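You operate a simulated robot arm through the tools that you are given. There is no shell and no other tool. Be economical: measure what you need, move in short steps, check, and stop when the job is done.

Carry out the task below with a simulated robot arm. There is one attempt and no reset: what you move stays moved.

TASK
Dunk cap No. 57 clean in the low steel pot and stand it in the short white tray.
Fine: swing the pot's lid shut again.
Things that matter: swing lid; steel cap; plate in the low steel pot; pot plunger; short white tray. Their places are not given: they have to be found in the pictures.

It is judged by the outcome, as a careful person would: the job done as asked, and still so three seconds after it is handed in. It fails if anything else is knocked over, pushed out of place, dropped, spilled or broken.

THE ROBOT
A 7-joint arm with a two-finger parallel gripper, fixed in place. Base frame: the origin is at the foot of the arm, x ahead of it, y to its left, z up; the work surface is at about z = 1.028. Lengths are in m, angles in rad, forces in N, time in s.
With the tool pointing down near the work surface it reaches from about 0.12 to 0.66 m from the base axis. Its first joint turns from -1.152 to 1.152 rad. Payload 2.4 kg.
Tool frame: the origin (TCP) lies between the finger pads and is the grasp point; the fingertips stand 0.03 m ahead of it; z points along the fingers, y is the line along which they close. The gripper opens to 0.094 m. The fingers are 0.028 m wide and 0.01 m thick; the gripper's body (0.05 by 0.096 m) begins 0.055 m behind the TCP.
Orientation is that of the tool frame in the base frame, as a unit quaternion [w, x, y, z]. With the fingers straight down and closing along the base's y, the tool's x points along the base's -x, its y along +y and its z along -z.

THE INTERFACE
- The arm moves only by the tool step_arm. Its argument "steps" is one flat list of numbers, 6 for each row, row after row: the shift along the tool's x, y, z in m, then the turn, a rotation vector about the tool's x, y, z in degrees. In form: [x, y, z, ax, ay, az, x, y, z, ax, ay, az, ...]. A call has 1 to 10 rows; each row shifts and turns the commanded pose from where the row before left it, along the tool's axes as they then stand. "grip" is the gripper command, from -1 (shut) to 1 (fully open), values between in proportion, set as the call begins (left out, the last holds). A row lasts 0.2 s, in which the tool goes at most 0.05 m and 0.15 rad; a call with a longer step from one row to the next is refused whole, and so is a gripper value outside its range. A pose out of reach is approached as far as the arm can. The call stops where the force on the tool passes 90 N (or 10 N more than at its start, if that is more) or the arm is blocked; 0.2 s more then pass. The fingers move at their own pace (about 0.153 m/s each) and stop on an object; they squeeze with about 39 N. The grip force told is the motor's: it shows also when the fingers shut on nothing. Time passes only in rows, and 0.2 s behind the last, so rows that do not move let the fingers close. It gives the time, the measured TCP pose, the force on the tool (base axes), the opening and the grip force at its end, in the units of the frame above (readings bear some noise).
- Cameras (640 x 400 px; columns grow to the right, rows downward): "scene" is fixed at [0.0501, 0.4821, 1.4519]; the picture's right is [-0.62, -0.79, 0.00], its down [-0.39, 0.31, -0.87] and it looks along [0.68, -0.54, -0.50] (base axes); focal length 329 px, centre (320, 200). "wrist" rides on the gripper at [-0.037, 0, -0.058] in the tool frame; the picture's right is [0.00, -1.00, 0.00], its down [0.97, 0.00, -0.24] and it looks along [0.24, 0.00, 0.97] (tool axes); focal length 218 px, centre (320, 200).
- grab_frame(camera): a new picture of that camera. No time passes.
- probe_pixels(camera, pixels): there is no depth. For up to 12 entries [column, row, z] of the newest picture of that camera ("zoom" is the newest enlarged one), the place [x, y] in the base frame at which the ray of that pixel passes the height z, good to about 0.002 m. No time passes.
- inspect(camera, box): a new picture of the part [left, top, right, bottom] of that camera's present view, enlarged. No time passes.
- finish_job(): hands the job in; it is judged then, once.

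Work in short steps. Measure before you move; look again where a grasp or a placing could have gone wrong, and mend it. You have 80 turns and 34 pictures in all, those below and enlarged ones among them. Open the gripper and draw the arm clear of the work before you hand the job in, unless the task says otherwise; then end with one line.

The tools are called by a JSON object that holds its "fn" and its "kwargs". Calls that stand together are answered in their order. step_arm: Moves the arm, as the interface text tells. Its arguments: {"type":"object","properties":{"steps":{"type":"array","items":{"type":"number"}},"grip":{"type":"number"}},"required":["steps"]} The other tools are called the same way: grab_frame (camera) takes a picture; probe_pixels (camera, pixels) gives the place at which the rays of pixels pass given heights; inspect (camera, box) takes an enlarged picture of a part of a camera's view; finish_job () hands the job in.

At the start:

```text
time_s: 0.0
tool_pos: [0.3573, 0.2039, 1.3126]
tool_rot: [0.001, 0.001, 1.0, -0.001]
force: [0.5, 0.1, -0.5]
finger_gap: 0.0941
finger_force: 0.0
```

scene: 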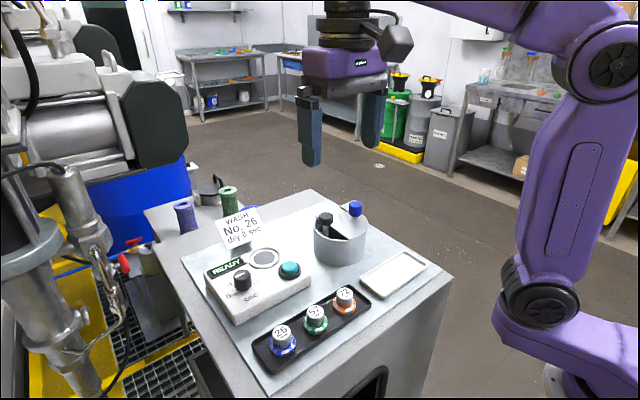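
wrist: 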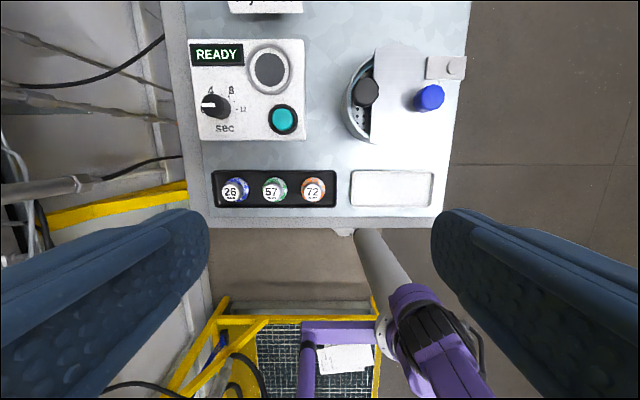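

I look closer at the pot, caps and sign before anything moves.

{"fn": "inspect", "kwargs": {"camera": "scene", "box": [190, 180, 440, 380]}}

{"fn": "inspect", "kwargs": {"camera": "wrist", "box": [180, 0, 480, 230]}}

```text
2.00 times, centred on (315, 280) of scene
```

zoom: 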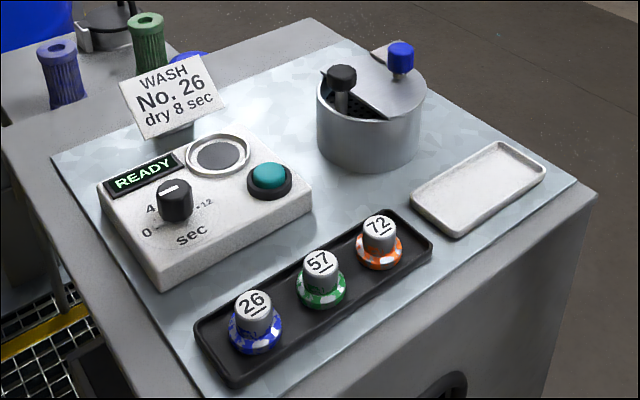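

```text
1.74 times, centred on (330, 115) of wrist
```

zoom: 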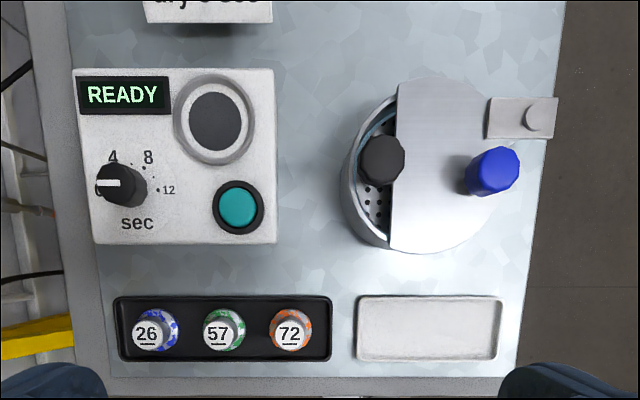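

Both views show three caps (57 in the middle, green ring), the pot half covered by the lid (blue knob, hinge tab), and the black-knob plunger. I triangulate heights using both cameras.

{"fn": "probe_pixels", "kwargs": {"camera": "wrist", "pixels": [[431, 97, 1.1], [431, 97, 1.15], [366, 93, 1.1], [366, 93, 1.15], [273, 192, 1.04], [273, 192, 1.08], [392, 188, 1.03], [351, 205, 1.03], [433, 171, 1.03], [452, 67, 1.08], [452, 67, 1.12]]}}

{"fn": "probe_pixels", "kwargs": {"camera": "scene", "pixels": [[355, 205, 1.1], [355, 205, 1.15], [324, 217, 1.1], [324, 217, 1.15], [315, 311, 1.04], [315, 311, 1.08], [316, 326, 1.03], [393, 275, 1.03], [339, 265, 1.03], [314, 227, 1.08], [366, 236, 1.08]]}}

```text
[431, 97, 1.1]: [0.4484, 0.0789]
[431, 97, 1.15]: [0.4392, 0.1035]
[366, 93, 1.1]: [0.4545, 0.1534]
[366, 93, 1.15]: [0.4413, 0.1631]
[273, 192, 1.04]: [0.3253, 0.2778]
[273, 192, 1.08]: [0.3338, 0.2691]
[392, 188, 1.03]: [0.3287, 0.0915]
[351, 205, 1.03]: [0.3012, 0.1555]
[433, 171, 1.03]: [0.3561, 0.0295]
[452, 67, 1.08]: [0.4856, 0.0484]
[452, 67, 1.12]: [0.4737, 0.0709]
```

```text
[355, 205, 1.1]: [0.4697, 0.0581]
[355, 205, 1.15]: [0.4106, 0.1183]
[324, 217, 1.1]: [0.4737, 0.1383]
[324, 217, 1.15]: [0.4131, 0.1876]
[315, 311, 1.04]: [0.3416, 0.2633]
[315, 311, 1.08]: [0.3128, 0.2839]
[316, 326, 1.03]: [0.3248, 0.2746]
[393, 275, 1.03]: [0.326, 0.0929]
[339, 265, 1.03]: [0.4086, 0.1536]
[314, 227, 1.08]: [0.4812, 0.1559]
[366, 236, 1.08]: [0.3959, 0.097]
```

Estimates: blue knob top (0.444,0.087,1.121), plunger top (0.449,0.158,1.120), cap 57 top (0.329,0.273,1.057). I move above the pot for a closer look.

{"fn": "step_arm", "kwargs": {"steps": [-0.02, -0.03, 0.012, 0, 0, 0, -0.02, -0.03, 0.012, 0, 0, 0, -0.02, -0.03, 0.012, 0, 0, 0, 0, 0, 0, 0, 0, 0], "grip": 0}}

{"fn": "grab_frame", "kwargs": {"camera": "wrist"}}

```text
time_s: 1.0
tool_pos: [0.4165, 0.1153, 1.2775]
tool_rot: [0.0, 0.0, 1.0, 0.0]
force: [-1.2, 0.4, 0.4]
finger_gap: 0.0473
finger_force: 0.0
```

```text
29 pictures are left
```

wrist: 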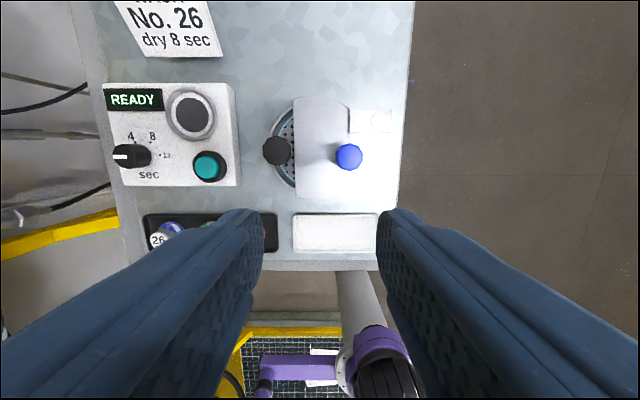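

{"fn": "inspect", "kwargs": {"camera": "wrist", "box": [240, 70, 420, 270]}}

{"fn": "inspect", "kwargs": {"camera": "scene", "box": [290, 190, 390, 280]}}

```text
2.00 times, centred on (330, 170) of wrist
```

zoom: 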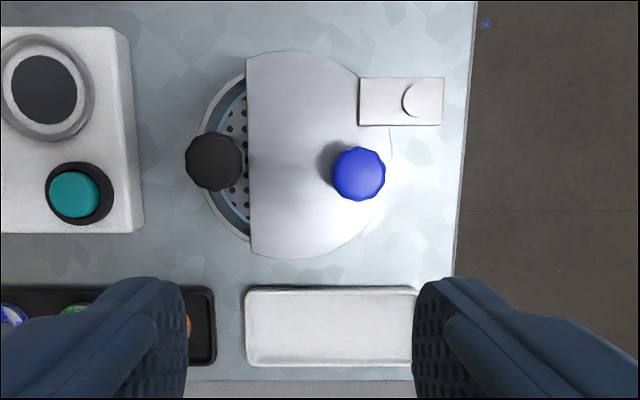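

```text
4.44 times, centred on (340, 235) of scene
```

zoom: 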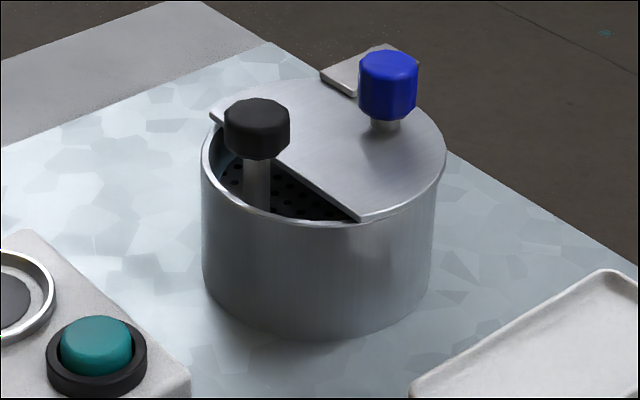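

{"fn": "probe_pixels", "kwargs": {"camera": "wrist", "pixels": [[317, 147, 1.08], [317, 147, 1.1], [296, 197.5, 1.08], [296, 197.5, 1.1], [294, 98.5, 1.08], [294, 98.5, 1.1], [376, 120, 1.08], [376, 120, 1.1], [349, 157, 1.12], [277, 151, 1.12], [267, 147, 1.08], [366, 147, 1.08]]}}

{"fn": "probe_pixels", "kwargs": {"camera": "zoom", "pixels": [[360, 220, 1.08], [360, 220, 1.1], [215, 112, 1.08], [215, 112, 1.1], [258, 105, 1.12], [388, 60, 1.12], [250, 205, 1.05], [310, 342, 1.028], [270, 145, 1.09], [270, 145, 1.11]]}}

```text
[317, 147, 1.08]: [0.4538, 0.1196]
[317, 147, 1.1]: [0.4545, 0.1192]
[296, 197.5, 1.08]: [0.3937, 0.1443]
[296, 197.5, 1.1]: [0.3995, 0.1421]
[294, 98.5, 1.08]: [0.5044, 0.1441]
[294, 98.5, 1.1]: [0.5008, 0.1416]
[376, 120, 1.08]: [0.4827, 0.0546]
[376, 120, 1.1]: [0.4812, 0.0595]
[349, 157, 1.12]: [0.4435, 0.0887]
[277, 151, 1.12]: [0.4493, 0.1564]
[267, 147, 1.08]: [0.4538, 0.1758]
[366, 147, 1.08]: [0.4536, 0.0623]
```

```text
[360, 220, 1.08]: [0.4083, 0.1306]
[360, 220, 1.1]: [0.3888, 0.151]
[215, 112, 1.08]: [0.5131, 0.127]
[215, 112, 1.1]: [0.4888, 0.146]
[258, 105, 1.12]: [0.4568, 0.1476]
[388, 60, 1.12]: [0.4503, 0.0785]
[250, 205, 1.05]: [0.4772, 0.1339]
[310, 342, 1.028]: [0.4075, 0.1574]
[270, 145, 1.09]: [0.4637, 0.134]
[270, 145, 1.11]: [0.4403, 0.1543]
```

Lid surface z≈1.091, pin ≈(0.482,0.057), pot centre ≈(0.454,0.117). I go to the blue knob at (0.444,0.088) with the fingers closing along y, stopping short first.

{"fn": "step_arm", "kwargs": {"steps": [-0.0275, -0.027, 0, 0, 0, 0, 0, 0, 0.04, 0, 0, 0, 0, 0, 0.04, 0, 0, 0, 0, 0, 0.025, 0, 0, 0, 0, 0, 0, 0, 0, 0]}}

{"fn": "grab_frame", "kwargs": {"camera": "wrist"}}

```text
time_s: 2.2
tool_pos: [0.446, 0.0865, 1.1721]
tool_rot: [0.0, 0.0, 1.0, 0.0]
force: [-0.7, -0.1, 0.3]
finger_gap: 0.0467
finger_force: 0.1
```

```text
26 pictures are left
```

wrist: 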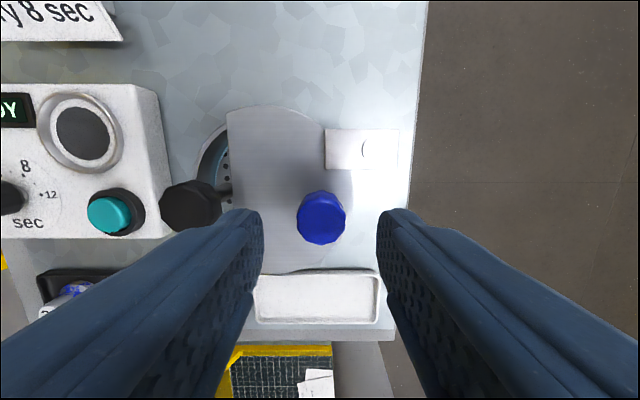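

The knob (321,217) is centred between the fingers. Lower 44 mm and close.

{"fn": "step_arm", "kwargs": {"steps": [0, 0, 0.03, 0, 0, 0, 0, 0, 0.014, 0, 0, 0, 0, 0, 0, 0, 0, 0]}}

{"fn": "step_arm", "kwargs": {"steps": [0, 0, 0, 0, 0, 0, 0, 0, 0, 0, 0, 0], "grip": -1}}

```text
time_s: 3.0
tool_pos: [0.4445, 0.0859, 1.1279]
tool_rot: [0.0, 0.0, 1.0, 0.0]
force: [-0.5, -0.2, -0.7]
finger_gap: 0.047
finger_force: 0.0
```

```text
time_s: 3.6
tool_pos: [0.445, 0.0868, 1.1275]
tool_rot: [0.0, 0.001, 1.0, -0.001]
force: [2.5, -1.8, -5.6]
finger_gap: 0.0254
finger_force: 44.8
```

Gripped (25 mm). Swing counter-clockwise about the pin in 8° rows; first 32° as a test.

{"fn": "step_arm", "kwargs": {"steps": [0.0038, -0.0053, 0, 0, 0, -8, 0.0038, -0.0053, 0, 0, 0, -8, 0.0038, -0.0053, 0, 0, 0, -8, 0.0038, -0.0053, 0, 0, 0, -8]}}

{"fn": "grab_frame", "kwargs": {"camera": "scene"}}

```text
time_s: 4.6
tool_pos: [0.4306, 0.0764, 1.129]
tool_rot: [0.0, -0.285, 0.959, 0.008]
force: [-17.0, 53.2, 26.3]
finger_gap: 0.025
finger_force: 44.8
```

```text
25 pictures are left
```

scene: 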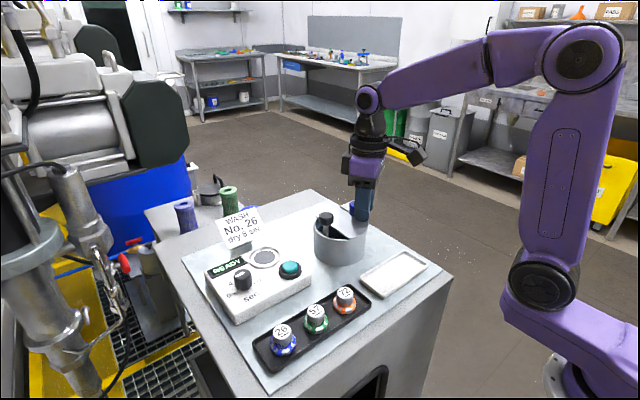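

{"fn": "inspect", "kwargs": {"camera": "scene", "box": [300, 180, 410, 280]}}

{"fn": "grab_frame", "kwargs": {"camera": "wrist"}}

```text
4.00 times, centred on (355, 230) of scene
```

zoom: 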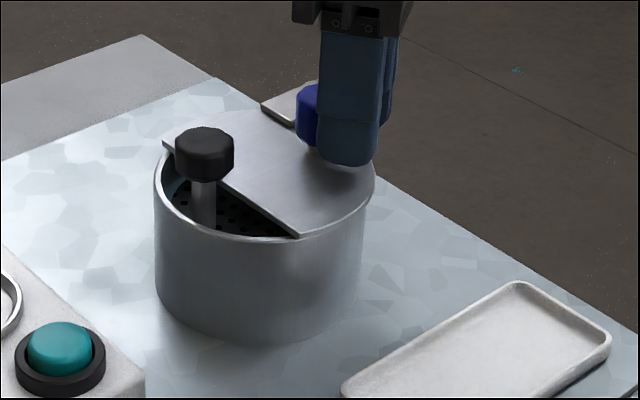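

```text
23 pictures are left
```

wrist: 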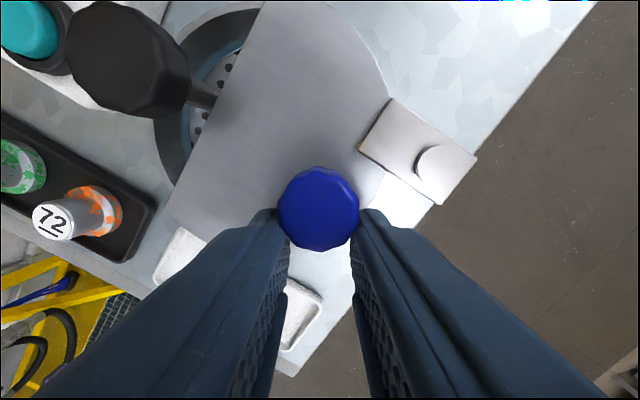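

The lid did not follow; the knob slid between the fingers (knob still ≈(0.446,0.086)). I look at the hinge closely before trying differently.

{"fn": "inspect", "kwargs": {"camera": "wrist", "box": [340, 70, 500, 230]}}

{"fn": "probe_pixels", "kwargs": {"camera": "wrist", "pixels": [[437, 164, 1.092], [390, 97, 1.09], [477, 158, 1.09], [440, 205, 1.09], [358, 150, 1.09], [318, 208, 1.121], [262, 5, 1.091], [166, 208, 1.091]]}}

```text
2.50 times, centred on (420, 150) of wrist
```

zoom: 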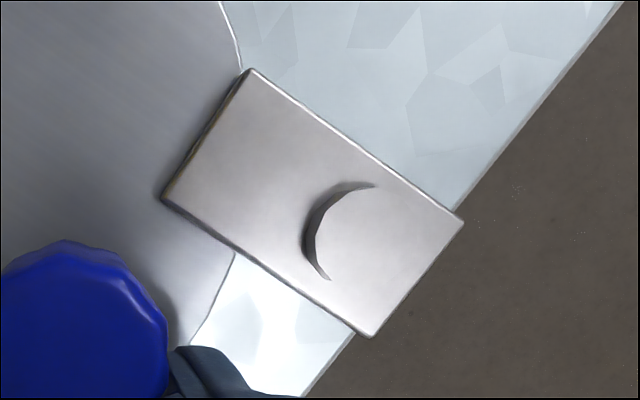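

```text
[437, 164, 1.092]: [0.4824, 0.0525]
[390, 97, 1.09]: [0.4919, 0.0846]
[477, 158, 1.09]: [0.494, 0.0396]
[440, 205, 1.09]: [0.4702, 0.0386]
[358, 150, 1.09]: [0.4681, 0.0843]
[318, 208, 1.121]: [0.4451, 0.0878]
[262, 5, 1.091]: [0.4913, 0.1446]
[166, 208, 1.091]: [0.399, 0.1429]
```

The tab overlaps the lid and carries the pivot pin at ≈(0.482,0.052); lid should turn counter-clockwise (the plunger blocks the other way). I'll release, lift, and re-grasp with the closing line along the swing tangent so a finger pushes the knob squarely.

{"fn": "step_arm", "kwargs": {"steps": [-0.0121, 0.0053, 0, 0, 0, 0, -0.0121, 0.0053, 0, 0, 0, 0, 0, 0, 0, 0, 0, 0], "grip": 0}}

{"fn": "step_arm", "kwargs": {"steps": [0, 0, -0.04, 0, 0, 0, 0, 0, 0, 0, 0, 8.4, 0, 0, 0, 0, 0, 8.4, 0, 0, 0, 0, 0, 8.4, 0, 0, 0, 0, 0, 8.4, 0, 0, 0, 0, 0, 8.4, 0, 0, 0, 0, 0, 8.4, 0, 0, 0, 0, 0, 8.4, 0, 0, 0, 0, 0, 8.4, 0, 0, 0, 0, 0, 8.4]}}

{"fn": "grab_frame", "kwargs": {"camera": "wrist"}}

```text
time_s: 5.4
tool_pos: [0.4485, 0.0846, 1.127]
tool_rot: [-0.001, -0.275, 0.961, 0.0]
force: [-0.6, 1.1, -0.7]
finger_gap: 0.0469
finger_force: 0.1
```

```text
time_s: 7.6
tool_pos: [0.4496, 0.0855, 1.167]
tool_rot: [0.0, 0.372, 0.928, -0.001]
force: [0.3, 0.3, 0.2]
finger_gap: 0.0466
finger_force: 0.2
```

```text
21 pictures are left
```

wrist: 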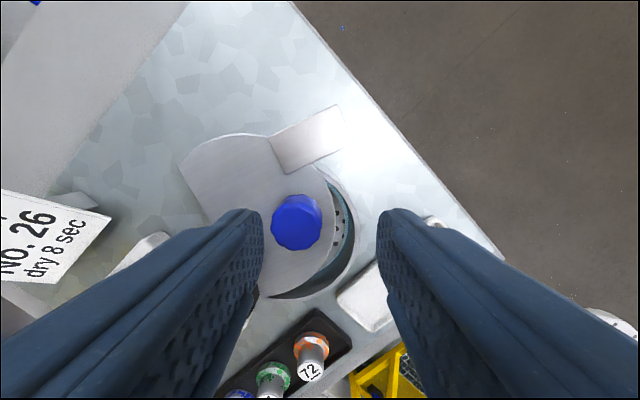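

Notable: during release the lid moved the other way — pot's near-right side now shows a gap (345,230). Check the scene.

{"fn": "inspect", "kwargs": {"camera": "scene", "box": [300, 180, 410, 280]}}

{"fn": "probe_pixels", "kwargs": {"camera": "wrist", "pixels": [[297, 222, 1.121], [180, 163, 1.091], [268, 135, 1.092], [341, 104, 1.092], [347, 150, 1.092], [284, 172, 1.092]]}}

```text
4.00 times, centred on (355, 230) of scene
```

zoom: 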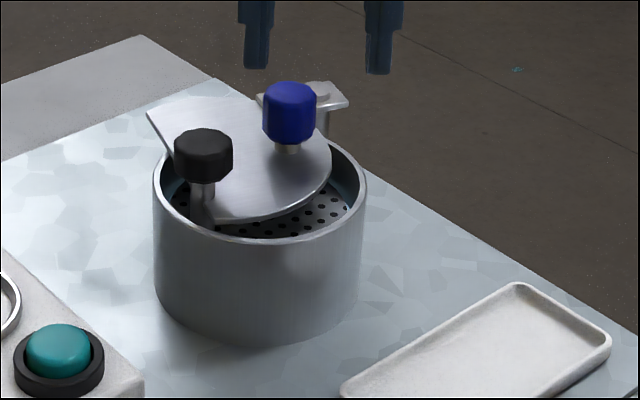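

```text
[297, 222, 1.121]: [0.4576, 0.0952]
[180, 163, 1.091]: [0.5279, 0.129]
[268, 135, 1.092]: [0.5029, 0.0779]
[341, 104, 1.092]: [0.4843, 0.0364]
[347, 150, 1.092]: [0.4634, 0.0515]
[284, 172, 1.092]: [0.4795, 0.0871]
```

{"fn": "inspect", "kwargs": {"camera": "scene", "box": [330, 200, 370, 245]}}

{"fn": "step_arm", "kwargs": {"steps": [0, 0, -0.04, 0, 0, 0, 0, 0, -0.04, 0, 0, 0, 0, 0, 0, 0, 0, 0], "grip": 1}}

{"fn": "inspect", "kwargs": {"camera": "wrist", "box": [220, 80, 420, 280]}}

```text
8.89 times, centred on (350, 222) of scene
```

zoom: 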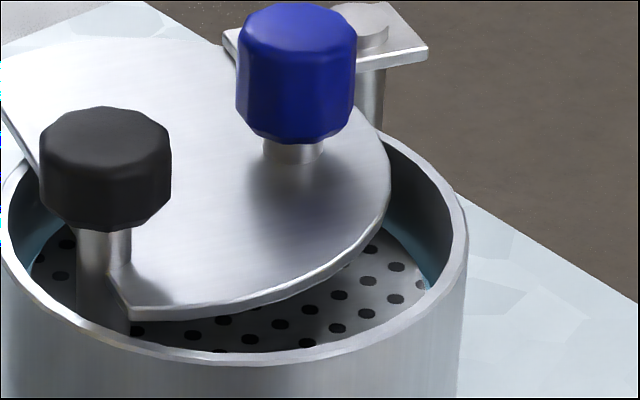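

```text
time_s: 8.4
tool_pos: [0.4503, 0.0851, 1.2481]
tool_rot: [-0.001, 0.371, 0.929, 0.0]
force: [-0.9, -0.6, 0.0]
finger_gap: 0.0942
finger_force: 0.1
```

```text
2.00 times, centred on (320, 180) of wrist
```

zoom: 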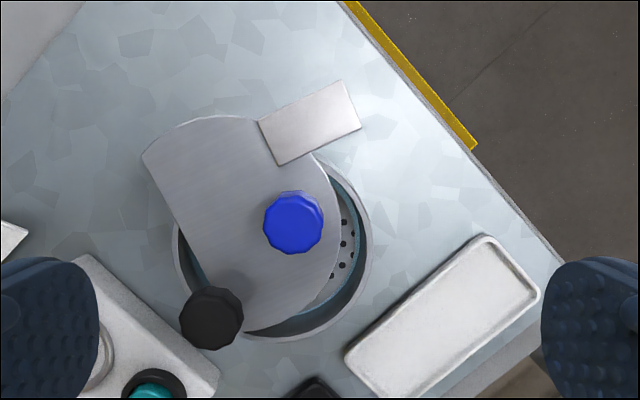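

The lid turned ~17° clockwise and now its corner sits beside the plunger stem. I re-grasp the knob at (0.458,0.095) along the tangent and feel the swing counter-clockwise again, squarely this time.

{"fn": "step_arm", "kwargs": {"steps": [0.0017, 0.0123, 0, 0, 0, 8, 0, 0, 0.02, 0, 0, 8, 0, 0, 0.04, 0, 0, 0, 0, 0, 0.035, 0, 0, 0, 0, 0, 0.022, 0, 0, 0, 0, 0, 0, 0, 0, 0], "grip": 0}}

{"fn": "step_arm", "kwargs": {"steps": [0, 0, 0, 0, 0, 0, 0, 0, 0, 0, 0, 0], "grip": -1}}

```text
time_s: 9.8
tool_pos: [0.4563, 0.0956, 1.1304]
tool_rot: [0.0, 0.497, 0.868, -0.001]
force: [-0.2, 0.2, 0.0]
finger_gap: 0.0469
finger_force: 0.1
```

```text
time_s: 10.4
tool_pos: [0.4559, 0.0965, 1.1308]
tool_rot: [-0.001, 0.497, 0.868, 0.0]
force: [-1.4, -0.4, -3.5]
finger_gap: 0.0248
finger_force: 44.8
```

{"fn": "step_arm", "kwargs": {"steps": [-0.0006, -0.0069, 0, 0, 0, -8, -0.0006, -0.0069, 0, 0, 0, -8]}}

{"fn": "step_arm", "kwargs": {"steps": [-0.0003, -0.0034, 0, 0, 0, -4, -0.0003, -0.0034, 0, 0, 0, -4]}}

```text
time_s: 11.0
tool_pos: [0.4446, 0.0861, 1.1304]
tool_rot: [0.0, 0.371, 0.929, -0.001]
force: [-6.7, 2.9, -0.7]
finger_gap: 0.0249
finger_force: 44.9
```

```text
time_s: 11.6
tool_pos: [0.4439, 0.0856, 1.1296]
tool_rot: [0.003, 0.303, 0.953, 0.003]
force: [21.7, 22.2, -10.5]
finger_gap: 0.025
finger_force: 44.7
```

A hard stop exists at the shut position, so the lid opens clockwise. I swing it back that way and feel what happens near the plunger.

{"fn": "step_arm", "kwargs": {"steps": [-0.0004, 0.0069, 0, 0, 0, 8, -0.0004, 0.0069, 0, 0, 0, 8, -0.0004, 0.0069, 0, 0, 0, 8]}}

{"fn": "step_arm", "kwargs": {"steps": [-0.0002, 0.0035, 0, 0, 0, 4]}}

{"fn": "inspect", "kwargs": {"camera": "scene", "box": [310, 180, 390, 250]}}

```text
time_s: 12.4
tool_pos: [0.4556, 0.0944, 1.1313]
tool_rot: [-0.001, 0.499, 0.866, -0.001]
force: [-13.4, 0.6, 6.0]
finger_gap: 0.0246
finger_force: 44.8
```

```text
time_s: 12.8
tool_pos: [0.4596, 0.0956, 1.1308]
tool_rot: [-0.001, 0.528, 0.849, -0.001]
force: [-14.4, -1.2, 5.3]
finger_gap: 0.0248
finger_force: 44.8
```

```text
5.71 times, centred on (350, 215) of scene
```

zoom: 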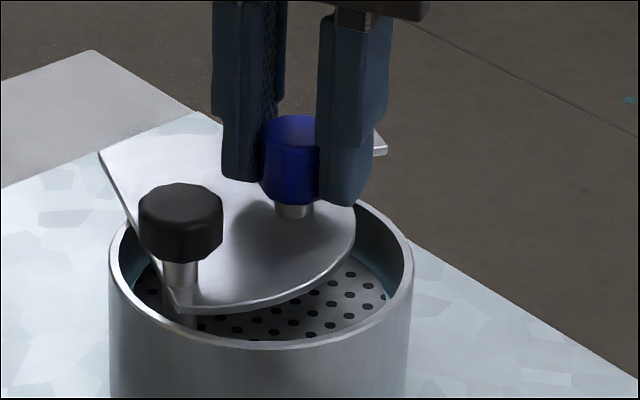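

The lid passes on by the stem without rising force (~14 N). Continue clockwise.

{"fn": "step_arm", "kwargs": {"steps": [-0.0004, 0.0069, 0, 0, 0, 8, -0.0004, 0.0069, 0, 0, 0, 8]}}

{"fn": "inspect", "kwargs": {"camera": "scene", "box": [310, 180, 390, 250]}}

```text
time_s: 13.4
tool_pos: [0.4726, 0.1012, 1.1312]
tool_rot: [0.001, 0.642, 0.767, -0.001]
force: [-7.2, -6.6, 3.8]
finger_gap: 0.0249
finger_force: 45.0
```

```text
5.71 times, centred on (350, 215) of scene
```

zoom: 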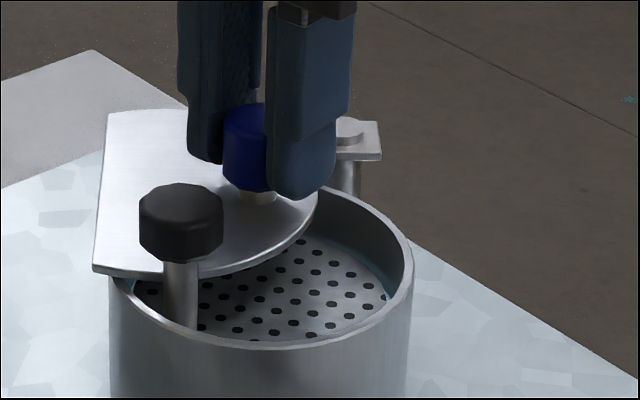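

Works: the lid is ~36° open and the plunger is untouched. Continue the swing.

{"fn": "step_arm", "kwargs": {"steps": [-0.0004, 0.0069, 0, 0, 0, 8, -0.0004, 0.0069, 0, 0, 0, 8, -0.0004, 0.0069, 0, 0, 0, 8, -0.0004, 0.0069, 0, 0, 0, 8]}}

{"fn": "step_arm", "kwargs": {"steps": [-0.0004, 0.0069, 0, 0, 0, 8, -0.0004, 0.0069, 0, 0, 0, 8]}}

{"fn": "inspect", "kwargs": {"camera": "scene", "box": [290, 170, 410, 270]}}

```text
time_s: 14.4
tool_pos: [0.4997, 0.0968, 1.1313]
tool_rot: [0.0, 0.828, 0.561, -0.001]
force: [-10.4, -14.8, 4.2]
finger_gap: 0.0247
finger_force: 45.1
```

```text
time_s: 15.0
tool_pos: [0.5115, 0.0895, 1.1312]
tool_rot: [0.001, 0.898, 0.44, -0.003]
force: [-20.2, -19.0, 5.8]
finger_gap: 0.0247
finger_force: 45.0
```

```text
4.00 times, centred on (350, 220) of scene
```

zoom: 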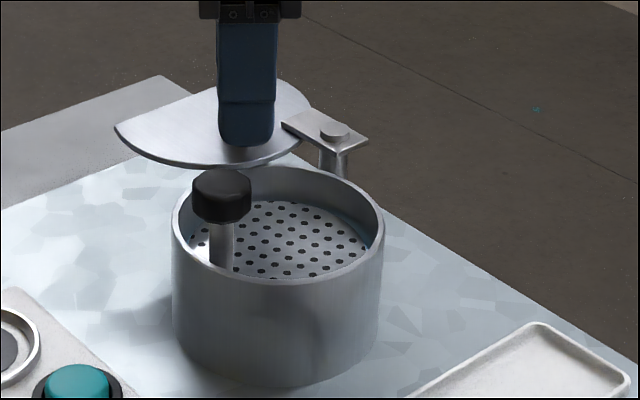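

Lid ~88° open; force is only radial mismatch. I add a small inward correction, 16° more, then release and rise.

{"fn": "step_arm", "kwargs": {"steps": [-0.003, 0, 0, 0, 0, 0, -0.0004, 0.0067, 0, 0, 0, 8, -0.0004, 0.0067, 0, 0, 0, 8, 0, 0, 0, 0, 0, 0]}}

{"fn": "step_arm", "kwargs": {"steps": [0, 0, 0, 0, 0, 0, 0, 0, 0, 0, 0, 0, 0, 0, -0.04, 0, 0, 0, 0, 0, -0.04, 0, 0, 0, 0, 0, -0.03, 0, 0, 0], "grip": 0}}

```text
time_s: 16.0
tool_pos: [0.5185, 0.082, 1.1304]
tool_rot: [-0.001, 0.95, 0.312, 0.0]
force: [-14.2, 0.2, 6.0]
finger_gap: 0.0249
finger_force: 45.0
```

```text
time_s: 17.2
tool_pos: [0.5201, 0.0813, 1.2409]
tool_rot: [0.0, 0.95, 0.312, 0.0]
force: [0.1, -0.1, 0.1]
finger_gap: 0.0473
finger_force: 0.1
```

Now rotate so the fingers close along base x, and travel above cap 57.

{"fn": "step_arm", "kwargs": {"steps": [0, 0, 0, 0, 0, -7.66, 0, 0, 0, 0, 0, -7.66, 0, 0, 0, 0, 0, -7.66, 0, 0, 0, 0, 0, -7.66, 0, 0, 0, 0, 0, -7.66, 0, 0, 0, 0, 0, -7.66, 0, 0, 0, 0, 0, -7.66], "grip": 0}}

{"fn": "step_arm", "kwargs": {"steps": [0.032, -0.0318, 0, 0, 0, 0, 0.032, -0.0318, 0, 0, 0, 0, 0.032, -0.0318, 0, 0, 0, 0, 0.032, -0.0318, 0, 0, 0, 0, 0.032, -0.0318, 0, 0, 0, 0, 0.032, -0.0318, 0, 0, 0, 0, 0, 0, 0.03, 0, 0, 0, 0, 0, 0.03, 0, 0, 0, 0, 0, 0, 0, 0, 0]}}

{"fn": "grab_frame", "kwargs": {"camera": "wrist"}}

{"fn": "inspect", "kwargs": {"camera": "scene", "box": [230, 180, 430, 380]}}

```text
time_s: 18.8
tool_pos: [0.5202, 0.0809, 1.2415]
tool_rot: [-0.001, 0.706, 0.708, -0.001]
force: [-0.7, -0.3, -0.2]
finger_gap: 0.0473
finger_force: 0.1
```

```text
time_s: 20.8
tool_pos: [0.33, 0.272, 1.1793]
tool_rot: [-0.001, 0.707, 0.707, 0.0]
force: [-0.3, 0.2, 0.5]
finger_gap: 0.047
finger_force: 0.1
```

```text
14 pictures are left
```

wrist: 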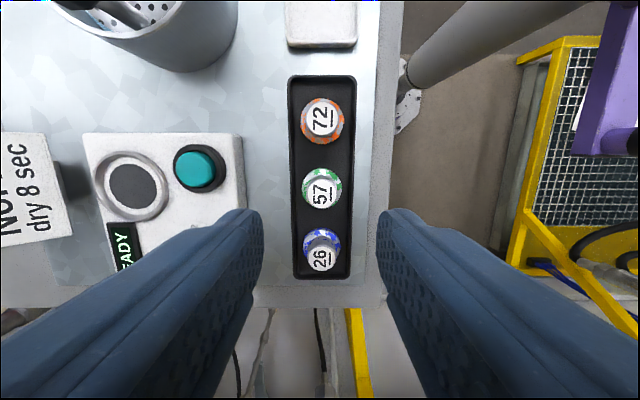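

```text
2.00 times, centred on (330, 280) of scene
```

zoom: 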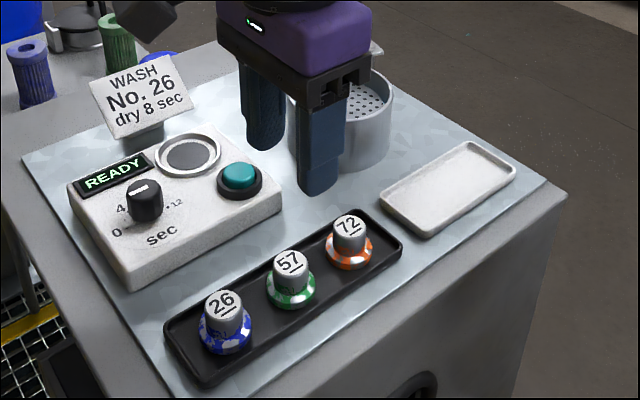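

{"fn": "probe_pixels", "kwargs": {"camera": "wrist", "pixels": [[321, 194, 1.057], [321, 186, 1.034], [301, 187, 1.036], [342, 187, 1.036], [307, 194, 1.057], [335, 194, 1.057], [290, 185, 1.036], [355, 185, 1.036], [321, 259, 1.057]]}}

{"fn": "probe_pixels", "kwargs": {"camera": "zoom", "pixels": [[291, 263, 1.057], [290, 298, 1.031], [350, 225, 1.057], [222, 303, 1.057]]}}

```text
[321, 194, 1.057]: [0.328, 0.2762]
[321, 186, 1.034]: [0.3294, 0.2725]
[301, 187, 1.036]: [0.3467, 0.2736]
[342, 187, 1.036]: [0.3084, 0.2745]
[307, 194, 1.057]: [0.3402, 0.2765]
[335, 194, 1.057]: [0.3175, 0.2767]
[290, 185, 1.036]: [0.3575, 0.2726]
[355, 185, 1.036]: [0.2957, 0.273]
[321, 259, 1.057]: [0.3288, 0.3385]
```

```text
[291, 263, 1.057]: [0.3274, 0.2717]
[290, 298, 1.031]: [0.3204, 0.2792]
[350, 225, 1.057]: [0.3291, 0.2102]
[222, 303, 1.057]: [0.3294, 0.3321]
```

Cap 57 at (0.3285,0.274), top Ø≈23 mm, collar Ø≈38 mm. Lower to TCP z≈1.073 and grip the steel top.

{"fn": "step_arm", "kwargs": {"steps": [0.002, -0.0015, 0.03, 0, 0, 0, 0, 0, 0.04, 0, 0, 0, 0, 0, 0.025, 0, 0, 0, 0, 0, 0.011, 0, 0, 0, 0, 0, 0, 0, 0, 0]}}

{"fn": "step_arm", "kwargs": {"steps": [0, 0, 0, 0, 0, 0, 0, 0, 0, 0, 0, 0], "grip": -1}}

{"fn": "step_arm", "kwargs": {"steps": [0, 0, -0.02, 0, 0, 0, 0, 0, -0.03, 0, 0, 0, 0, 0, -0.04, 0, 0, 0, 0, 0, -0.02, 0, 0, 0]}}

{"fn": "inspect", "kwargs": {"camera": "scene", "box": [230, 160, 430, 360]}}

```text
time_s: 22.0
tool_pos: [0.3275, 0.2758, 1.0744]
tool_rot: [0.0, 0.707, 0.707, 0.0]
force: [0.3, -0.5, 0.2]
finger_gap: 0.047
finger_force: 0.0
```

```text
time_s: 22.6
tool_pos: [0.3286, 0.2733, 1.0744]
tool_rot: [0.0, 0.707, 0.707, 0.001]
force: [-0.4, -0.2, -0.7]
finger_gap: 0.0259
finger_force: 39.1
```

```text
time_s: 23.6
tool_pos: [0.3284, 0.2743, 1.1851]
tool_rot: [-0.001, 0.707, 0.707, 0.001]
force: [-0.5, 0.2, -1.3]
finger_gap: 0.0258
finger_force: 39.5
```

```text
2.00 times, centred on (330, 260) of scene
```

zoom: 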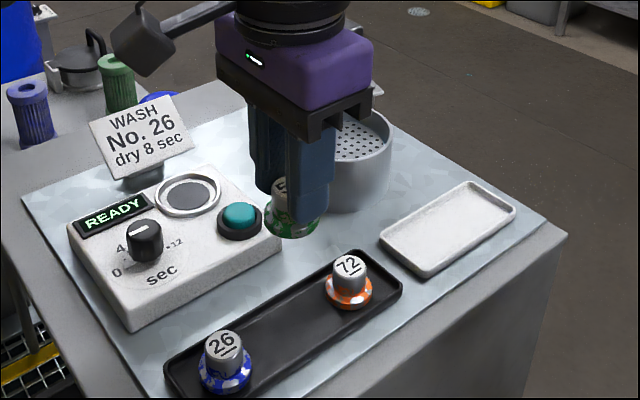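

Cap is held cleanly with its collar. Before the pot, I determine the plate height from the last open-pot picture's pixels.

{"fn": "probe_pixels", "kwargs": {"camera": "scene", "pixels": [[340, 220, 1.06], [340, 220, 1.07], [340, 220, 1.08], [317.5, 229, 1.06], [317.5, 229, 1.07], [363, 230, 1.06], [363, 230, 1.07], [363, 230, 1.08], [342, 212, 1.09], [342, 212, 1.08], [326, 236, 1.06], [326, 236, 1.05]]}}

```text
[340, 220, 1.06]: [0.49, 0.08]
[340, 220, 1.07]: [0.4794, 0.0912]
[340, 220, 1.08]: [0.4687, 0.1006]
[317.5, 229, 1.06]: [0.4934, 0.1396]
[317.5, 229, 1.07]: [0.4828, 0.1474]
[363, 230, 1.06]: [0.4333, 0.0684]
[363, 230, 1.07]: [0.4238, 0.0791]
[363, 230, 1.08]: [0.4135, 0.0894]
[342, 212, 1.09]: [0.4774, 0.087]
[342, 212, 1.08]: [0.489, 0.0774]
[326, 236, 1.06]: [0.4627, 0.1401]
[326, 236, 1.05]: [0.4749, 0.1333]
```

Plate z ≈1.058. Carry the cap over the pot at (0.454,0.110), then descend to just above the plate.

{"fn": "step_arm", "kwargs": {"steps": [-0.0328, 0.0251, 0, 0, 0, 0, -0.0328, 0.0251, 0, 0, 0, 0, -0.0328, 0.0251, 0, 0, 0, 0, -0.0328, 0.0251, 0, 0, 0, 0, -0.0328, 0.0251, 0, 0, 0, 0, 0, 0, 0, 0, 0, 0]}}

{"fn": "step_arm", "kwargs": {"steps": [0, 0, 0.03, 0, 0, 0, 0, 0, 0.025, 0, 0, 0, 0, 0, 0.016, 0, 0, 0, 0, 0, 0, 0, 0, 0]}}

{"fn": "inspect", "kwargs": {"camera": "scene", "box": [290, 170, 410, 270]}}

```text
time_s: 25.0
tool_pos: [0.4538, 0.1094, 1.1854]
tool_rot: [0.0, 0.707, 0.707, -0.001]
force: [0.7, 1.0, -0.9]
finger_gap: 0.0254
finger_force: 39.0
```

```text
time_s: 26.0
tool_pos: [0.4535, 0.1103, 1.113]
tool_rot: [0.0, 0.707, 0.707, 0.001]
force: [0.9, 0.0, 0.4]
finger_gap: 0.0258
finger_force: 38.6
```

```text
4.00 times, centred on (350, 220) of scene
```

zoom: 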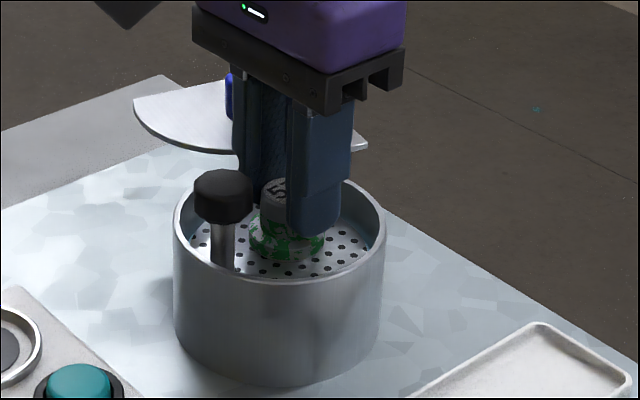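

Cap is inside the pot, just above the plate. Small steps down to contact.

{"fn": "step_arm", "kwargs": {"steps": [0, 0, 0.004, 0, 0, 0, 0, 0, 0.003, 0, 0, 0]}}

{"fn": "step_arm", "kwargs": {"steps": [0, 0, 0.002, 0, 0, 0, 0, 0, 0, 0, 0, 0]}}

{"fn": "step_arm", "kwargs": {"steps": [0, 0, 0.002, 0, 0, 0, 0, 0, 0, 0, 0, 0]}}

```text
time_s: 26.6
tool_pos: [0.4537, 0.1119, 1.106]
tool_rot: [-0.001, 0.707, 0.707, 0.0]
force: [1.0, -0.4, 1.9]
finger_gap: 0.0258
finger_force: 39.2
```

```text
time_s: 27.2
tool_pos: [0.4533, 0.1106, 1.1035]
tool_rot: [0.0, 0.707, 0.707, 0.0]
force: [0.7, -0.3, 1.5]
finger_gap: 0.0255
finger_force: 39.2
```

```text
time_s: 27.8
tool_pos: [0.4523, 0.1102, 1.1031]
tool_rot: [0.001, 0.708, 0.707, 0.0]
force: [-1.1, 1.5, 1.9]
finger_gap: 0.0257
finger_force: 39.3
```

{"fn": "step_arm", "kwargs": {"steps": [0, 0, 0.002, 0, 0, 0, 0, 0, 0, 0, 0, 0]}}

{"fn": "inspect", "kwargs": {"camera": "scene", "box": [310, 190, 390, 260]}}

```text
time_s: 28.4
tool_pos: [0.4525, 0.1112, 1.1005]
tool_rot: [0.001, 0.707, 0.707, 0.0]
force: [-0.1, 0.6, 1.2]
finger_gap: 0.0257
finger_force: 38.8
```

```text
5.71 times, centred on (350, 225) of scene
```

zoom: 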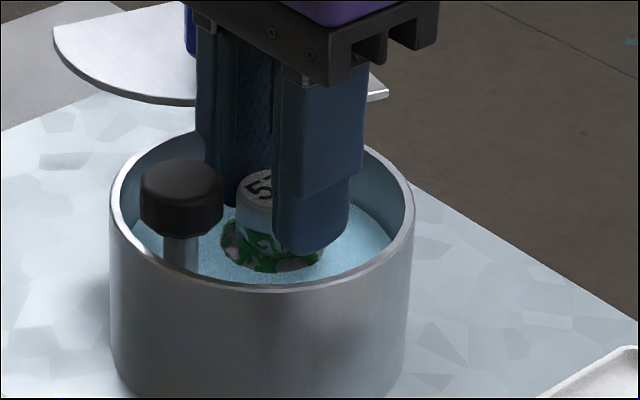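

The spring plate has sunk a few mm and liquid (pale blue) shows; the plate gives readily. I come back up 5 mm so it's just in contact, release and rise.

{"fn": "step_arm", "kwargs": {"steps": [0, 0, -0.0045, 0, 0, 0, 0, 0, 0, 0, 0, 0]}}

{"fn": "step_arm", "kwargs": {"steps": [0, 0, 0, 0, 0, 0, 0, 0, 0, 0, 0, 0, 0, 0, -0.02, 0, 0, 0, 0, 0, -0.03, 0, 0, 0, 0, 0, -0.04, 0, 0, 0], "grip": 0}}

{"fn": "inspect", "kwargs": {"camera": "scene", "box": [310, 190, 390, 260]}}

```text
time_s: 29.0
tool_pos: [0.4529, 0.1103, 1.1048]
tool_rot: [0.0, 0.707, 0.707, 0.0]
force: [-1.5, 0.9, 1.7]
finger_gap: 0.0256
finger_force: 39.1
```

```text
time_s: 30.2
tool_pos: [0.4533, 0.1104, 1.1953]
tool_rot: [-0.001, 0.707, 0.708, -0.001]
force: [-0.2, 0.5, -0.6]
finger_gap: 0.0472
finger_force: 0.1
```

```text
5.71 times, centred on (350, 225) of scene
```

zoom: 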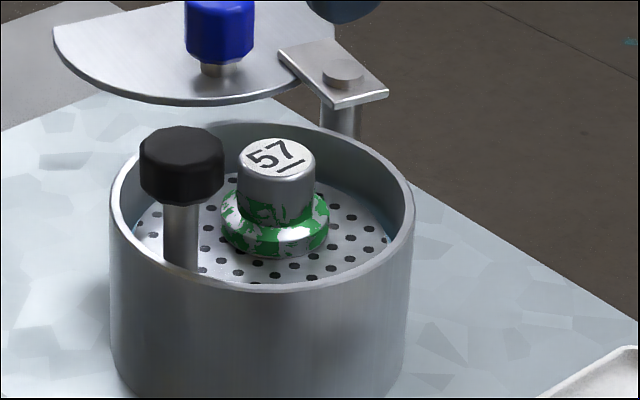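

Cap 57 stands on the plate. Now close the fingers above the plunger (0.449,0.157) and press it down in small steps.

{"fn": "step_arm", "kwargs": {"steps": [0.0235, -0.002, 0, 0, 0, 0, 0.0235, -0.002, 0, 0, 0, 0, 0, 0, 0, 0, 0, 0, 0, 0, 0.03, 0, 0, 0, 0, 0, 0.01, 0, 0, 0, 0, 0, 0, 0, 0, 0], "grip": -1}}

{"fn": "step_arm", "kwargs": {"steps": [0, 0, 0.005, 0, 0, 0, 0, 0, 0.005, 0, 0, 0, 0, 0, 0.005, 0, 0, 0]}}

{"fn": "inspect", "kwargs": {"camera": "scene", "box": [310, 190, 390, 260]}}

```text
time_s: 31.6
tool_pos: [0.4495, 0.1565, 1.1549]
tool_rot: [0.0, 0.707, 0.707, 0.0]
force: [-0.5, -0.2, 0.1]
finger_gap: 0.0
finger_force: 32.7
```

```text
time_s: 32.4
tool_pos: [0.4501, 0.1575, 1.1398]
tool_rot: [0.0, 0.707, 0.707, 0.0]
force: [-0.3, -1.0, 2.2]
finger_gap: 0.0
finger_force: 32.6
```

```text
5.71 times, centred on (350, 225) of scene
```

zoom: 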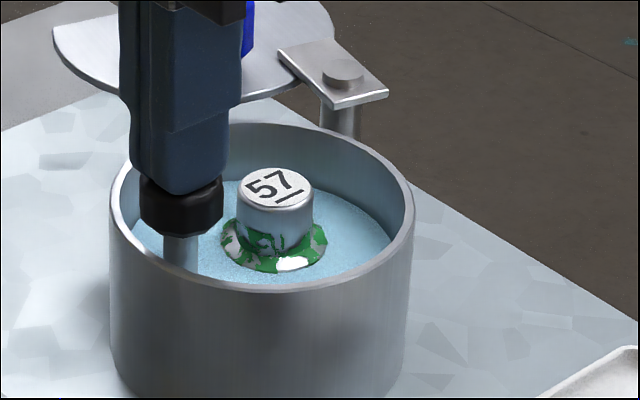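

The plate sinks smoothly with ~2 N. Keep pressing until it bottoms.

{"fn": "step_arm", "kwargs": {"steps": [0, 0, 0.005, 0, 0, 0, 0, 0, 0.005, 0, 0, 0]}}

{"fn": "step_arm", "kwargs": {"steps": [0, 0, 0.004, 0, 0, 0, 0, 0, 0.003, 0, 0, 0]}}

{"fn": "inspect", "kwargs": {"camera": "scene", "box": [310, 190, 390, 260]}}

```text
time_s: 33.0
tool_pos: [0.4488, 0.1579, 1.1302]
tool_rot: [0.001, 0.707, 0.707, 0.0]
force: [0.9, 0.1, 3.5]
finger_gap: 0.0001
finger_force: 32.8
```

```text
time_s: 33.6
tool_pos: [0.4495, 0.1578, 1.1241]
tool_rot: [0.0, 0.707, 0.707, 0.0]
force: [0.2, 1.3, 4.6]
finger_gap: 0.0002
finger_force: 33.4
```

```text
5.71 times, centred on (350, 225) of scene
```

zoom: 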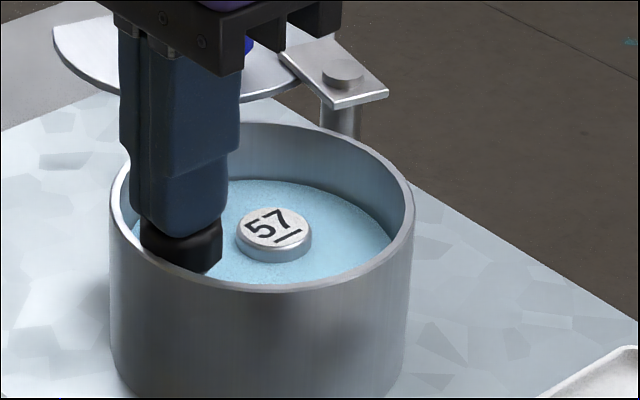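

Nearly submerged; the top still shows. I shift 4 mm inward to stay clear of the rim and press further.

{"fn": "step_arm", "kwargs": {"steps": [-0.004, 0, 0, 0, 0, 0, 0, 0, 0.003, 0, 0, 0, 0, 0, 0.003, 0, 0, 0]}}

{"fn": "step_arm", "kwargs": {"steps": [0, 0, 0.003, 0, 0, 0, 0, 0, 0.003, 0, 0, 0, 0, 0, 0, 0, 0, 0]}}

{"fn": "inspect", "kwargs": {"camera": "scene", "box": [310, 190, 390, 260]}}

```text
time_s: 34.4
tool_pos: [0.4502, 0.1532, 1.1178]
tool_rot: [0.0, 0.707, 0.707, 0.001]
force: [-0.5, 1.6, 12.9]
finger_gap: 0.0
finger_force: 33.0
```

```text
time_s: 35.2
tool_pos: [0.4481, 0.1524, 1.1171]
tool_rot: [0.003, 0.707, 0.707, 0.005]
force: [-18.7, -6.5, 71.1]
finger_gap: 0.0
finger_force: 33.2
```

```text
5.71 times, centred on (350, 225) of scene
```

zoom: 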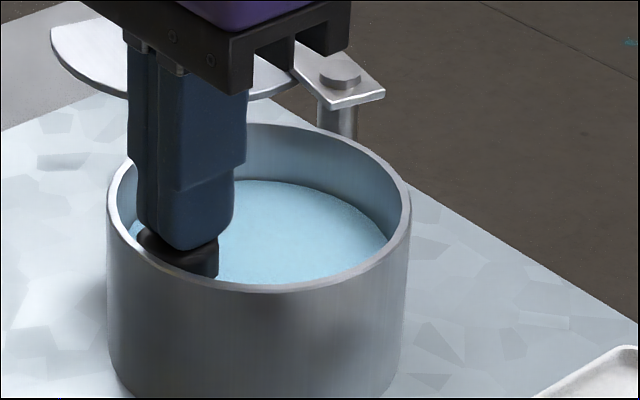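

Fully submerged and bottomed (71 N). Ease off the excess, hold under briefly, then let it rise slowly.

{"fn": "step_arm", "kwargs": {"steps": [0, 0, -0.005, 0, 0, 0, 0, 0, 0, 0, 0, 0, 0, 0, 0, 0, 0, 0, 0, 0, 0, 0, 0, 0, 0, 0, 0, 0, 0, 0, 0, 0, 0, 0, 0, 0, 0, 0, 0, 0, 0, 0, 0, 0, 0, 0, 0, 0]}}

{"fn": "step_arm", "kwargs": {"steps": [0, 0, -0.006, 0, 0, 0, 0, 0, -0.006, 0, 0, 0, 0, 0, -0.006, 0, 0, 0, 0, 0, -0.006, 0, 0, 0, 0, 0, -0.006, 0, 0, 0, 0, 0, -0.01, 0, 0, 0, 0, 0, -0.03, 0, 0, 0, 0, 0, -0.03, 0, 0, 0, 0, 0, 0, 0, 0, 0]}}

{"fn": "inspect", "kwargs": {"camera": "scene", "box": [310, 190, 390, 260]}}

```text
time_s: 37.0
tool_pos: [0.4495, 0.1538, 1.1181]
tool_rot: [0.0, 0.707, 0.707, 0.001]
force: [-5.2, -6.7, 38.9]
finger_gap: 0.0004
finger_force: 33.0
```

```text
time_s: 39.0
tool_pos: [0.4486, 0.153, 1.2173]
tool_rot: [0.0, 0.707, 0.707, 0.0]
force: [-1.2, 0.4, -0.1]
finger_gap: 0.0
finger_force: 32.8
```

```text
5.71 times, centred on (350, 225) of scene
```

zoom: 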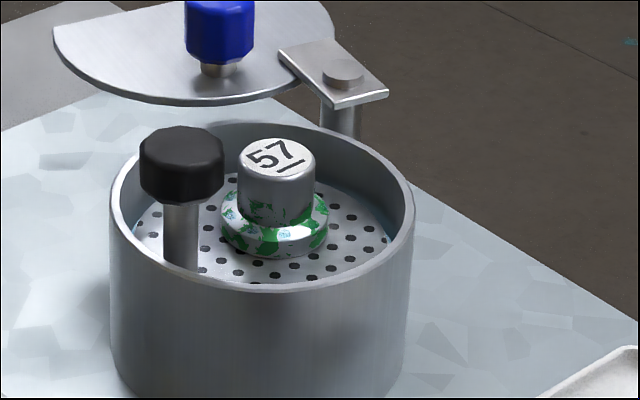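

The pot is in place and the cap is back up, but green paint residue still shows on it — patches thinned yet not gone. I dunk again with several longer strokes.

{"fn": "step_arm", "kwargs": {"steps": [0, 0, 0.03, 0, 0, 0, 0, 0, 0.03, 0, 0, 0, 0, 0, 0.01, 0, 0, 0, 0, 0, 0.01, 0, 0, 0, 0, 0, 0.01, 0, 0, 0, 0, 0, 0.0095, 0, 0, 0, 0, 0, 0, 0, 0, 0, 0, 0, 0, 0, 0, 0, 0, 0, 0, 0, 0, 0]}}

{"fn": "step_arm", "kwargs": {"steps": [0, 0, 0, 0, 0, 0, 0, 0, 0, 0, 0, 0, 0, 0, 0, 0, 0, 0, 0, 0, 0, 0, 0, 0, 0, 0, 0, 0, 0, 0, 0, 0, 0, 0, 0, 0, 0, 0, 0, 0, 0, 0, 0, 0, 0, 0, 0, 0, 0, 0, 0, 0, 0, 0, 0, 0, 0, 0, 0, 0]}}

{"fn": "step_arm", "kwargs": {"steps": [0, 0, -0.011, 0, 0, 0, 0, 0, -0.011, 0, 0, 0, 0, 0, -0.011, 0, 0, 0, 0, 0, 0, 0, 0, 0, 0, 0, 0.011, 0, 0, 0, 0, 0, 0.011, 0, 0, 0, 0, 0, 0.011, 0, 0, 0, 0, 0, 0, 0, 0, 0, 0, 0, 0, 0, 0, 0, 0, 0, 0, 0, 0, 0]}}

{"fn": "step_arm", "kwargs": {"steps": [0, 0, -0.011, 0, 0, 0, 0, 0, -0.011, 0, 0, 0, 0, 0, -0.011, 0, 0, 0, 0, 0, -0.02, 0, 0, 0, 0, 0, -0.03, 0, 0, 0, 0, 0, -0.02, 0, 0, 0, 0, 0, 0, 0, 0, 0]}}

{"fn": "inspect", "kwargs": {"camera": "scene", "box": [310, 190, 390, 260]}}

```text
time_s: 41.0
tool_pos: [0.4498, 0.1549, 1.1175]
tool_rot: [0.001, 0.707, 0.707, 0.001]
force: [-2.1, -1.0, 20.8]
finger_gap: 0.0
finger_force: 33.0
```

```text
time_s: 43.2
tool_pos: [0.4497, 0.1543, 1.1181]
tool_rot: [0.001, 0.707, 0.707, 0.001]
force: [0.3, 0.9, 27.8]
finger_gap: 0.0002
finger_force: 32.9
```

```text
time_s: 45.4
tool_pos: [0.4495, 0.1529, 1.1174]
tool_rot: [0.001, 0.707, 0.707, 0.001]
force: [-6.5, -3.9, 26.3]
finger_gap: 0.0001
finger_force: 32.5
```

```text
time_s: 47.0
tool_pos: [0.4493, 0.1529, 1.2206]
tool_rot: [-0.001, 0.708, 0.707, 0.0]
force: [-0.1, 0.2, 0.7]
finger_gap: 0.0002
finger_force: 32.9
```

```text
5.71 times, centred on (350, 225) of scene
```

zoom: 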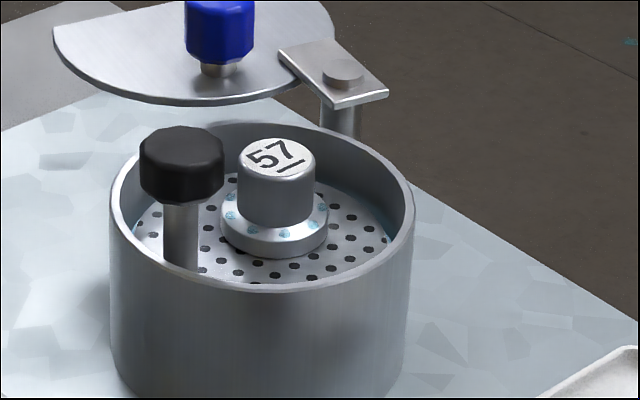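

All paint is gone; the cap is clean. Re-grip it on the plate at (0.4535,0.1105) and lift out.

{"fn": "step_arm", "kwargs": {"steps": [-0.0425, 0.004, 0, 0, 0, 0, 0, 0, 0, 0, 0, 0, 0, 0, 0.04, 0, 0, 0, 0, 0, 0.04, 0, 0, 0, 0, 0, 0.025, 0, 0, 0, 0, 0, 0.0115, 0, 0, 0, 0, 0, 0, 0, 0, 0], "grip": 0}}

{"fn": "step_arm", "kwargs": {"steps": [0, 0, 0, 0, 0, 0, 0, 0, 0, 0, 0, 0], "grip": -1}}

{"fn": "step_arm", "kwargs": {"steps": [0, 0, -0.01, 0, 0, 0, 0, 0, -0.02, 0, 0, 0, 0, 0, -0.025, 0, 0, 0, 0, 0, -0.025, 0, 0, 0, 0, 0, 0, 0, 0, 0]}}

```text
time_s: 48.6
tool_pos: [0.455, 0.1122, 1.1034]
tool_rot: [-0.001, 0.707, 0.707, 0.0]
force: [0.9, 0.6, -0.2]
finger_gap: 0.047
finger_force: 0.0
```

```text
time_s: 49.2
tool_pos: [0.4537, 0.1108, 1.1038]
tool_rot: [0.0, 0.707, 0.707, 0.0]
force: [-0.3, -1.4, -0.4]
finger_gap: 0.0363
finger_force: 38.2
```

```text
time_s: 50.4
tool_pos: [0.4535, 0.1103, 1.1818]
tool_rot: [0.0, 0.707, 0.707, 0.001]
force: [0.0, -0.9, -1.5]
finger_gap: 0.0363
finger_force: 39.5
```

The fingers took the wider collar (36 mm) this time; held firmly. To keep fingers clear of the white tray's rim I'll turn 90° so they close along its long side, above tray centre (0.3275,0.0925).

{"fn": "step_arm", "kwargs": {"steps": [-0.006, -0.042, 0, 0, 0, 0, -0.006, -0.042, 0, 0, 0, 0, -0.006, -0.042, 0, 0, 0, 0, 0, 0, 0, 0, 0, 0]}}

{"fn": "step_arm", "kwargs": {"steps": [0, 0, 0, 0, 0, -8.2, 0, 0, 0, 0, 0, -8.2, 0, 0, 0, 0, 0, -8.2, 0, 0, 0, 0, 0, -8.2, 0, 0, 0, 0, 0, -8.2, 0, 0, 0, 0, 0, -8.2, 0, 0, 0, 0, 0, -8.2, 0, 0, 0, 0, 0, -8.2, 0, 0, 0, 0, 0, -8.2, 0, 0, 0, 0, 0, -8.2]}}

{"fn": "step_arm", "kwargs": {"steps": [0, 0, 0, 0, 0, -8, 0, 0, 0.03, 0, 0, 0, 0, 0, 0.03, 0, 0, 0, 0, 0, 0.02, 0, 0, 0, 0, 0, 0, 0, 0, 0]}}

{"fn": "grab_frame", "kwargs": {"camera": "scene"}}

```text
time_s: 51.4
tool_pos: [0.3264, 0.0916, 1.1836]
tool_rot: [0.0, 0.707, 0.707, 0.0]
force: [0.3, 0.0, -0.7]
finger_gap: 0.036
finger_force: 38.7
```

```text
time_s: 53.6
tool_pos: [0.3282, 0.0929, 1.1822]
tool_rot: [0.0, 0.069, 0.998, 0.0]
force: [0.0, 0.1, -0.5]
finger_gap: 0.0362
finger_force: 39.2
```

```text
time_s: 54.8
tool_pos: [0.328, 0.0932, 1.102]
tool_rot: [0.0, 0.0, 1.0, -0.001]
force: [-0.1, -0.1, -1.2]
finger_gap: 0.0363
finger_force: 38.3
```

```text
3 pictures are left
```

scene: 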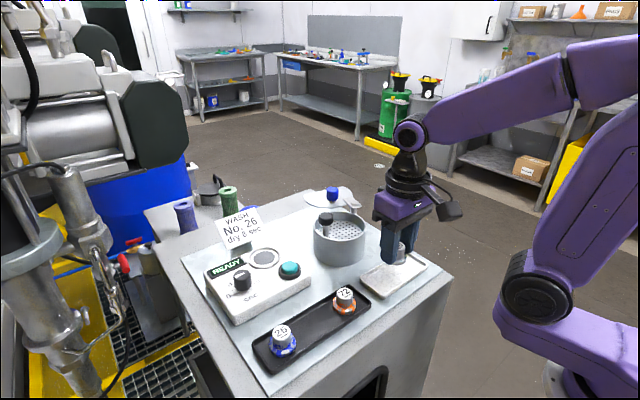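

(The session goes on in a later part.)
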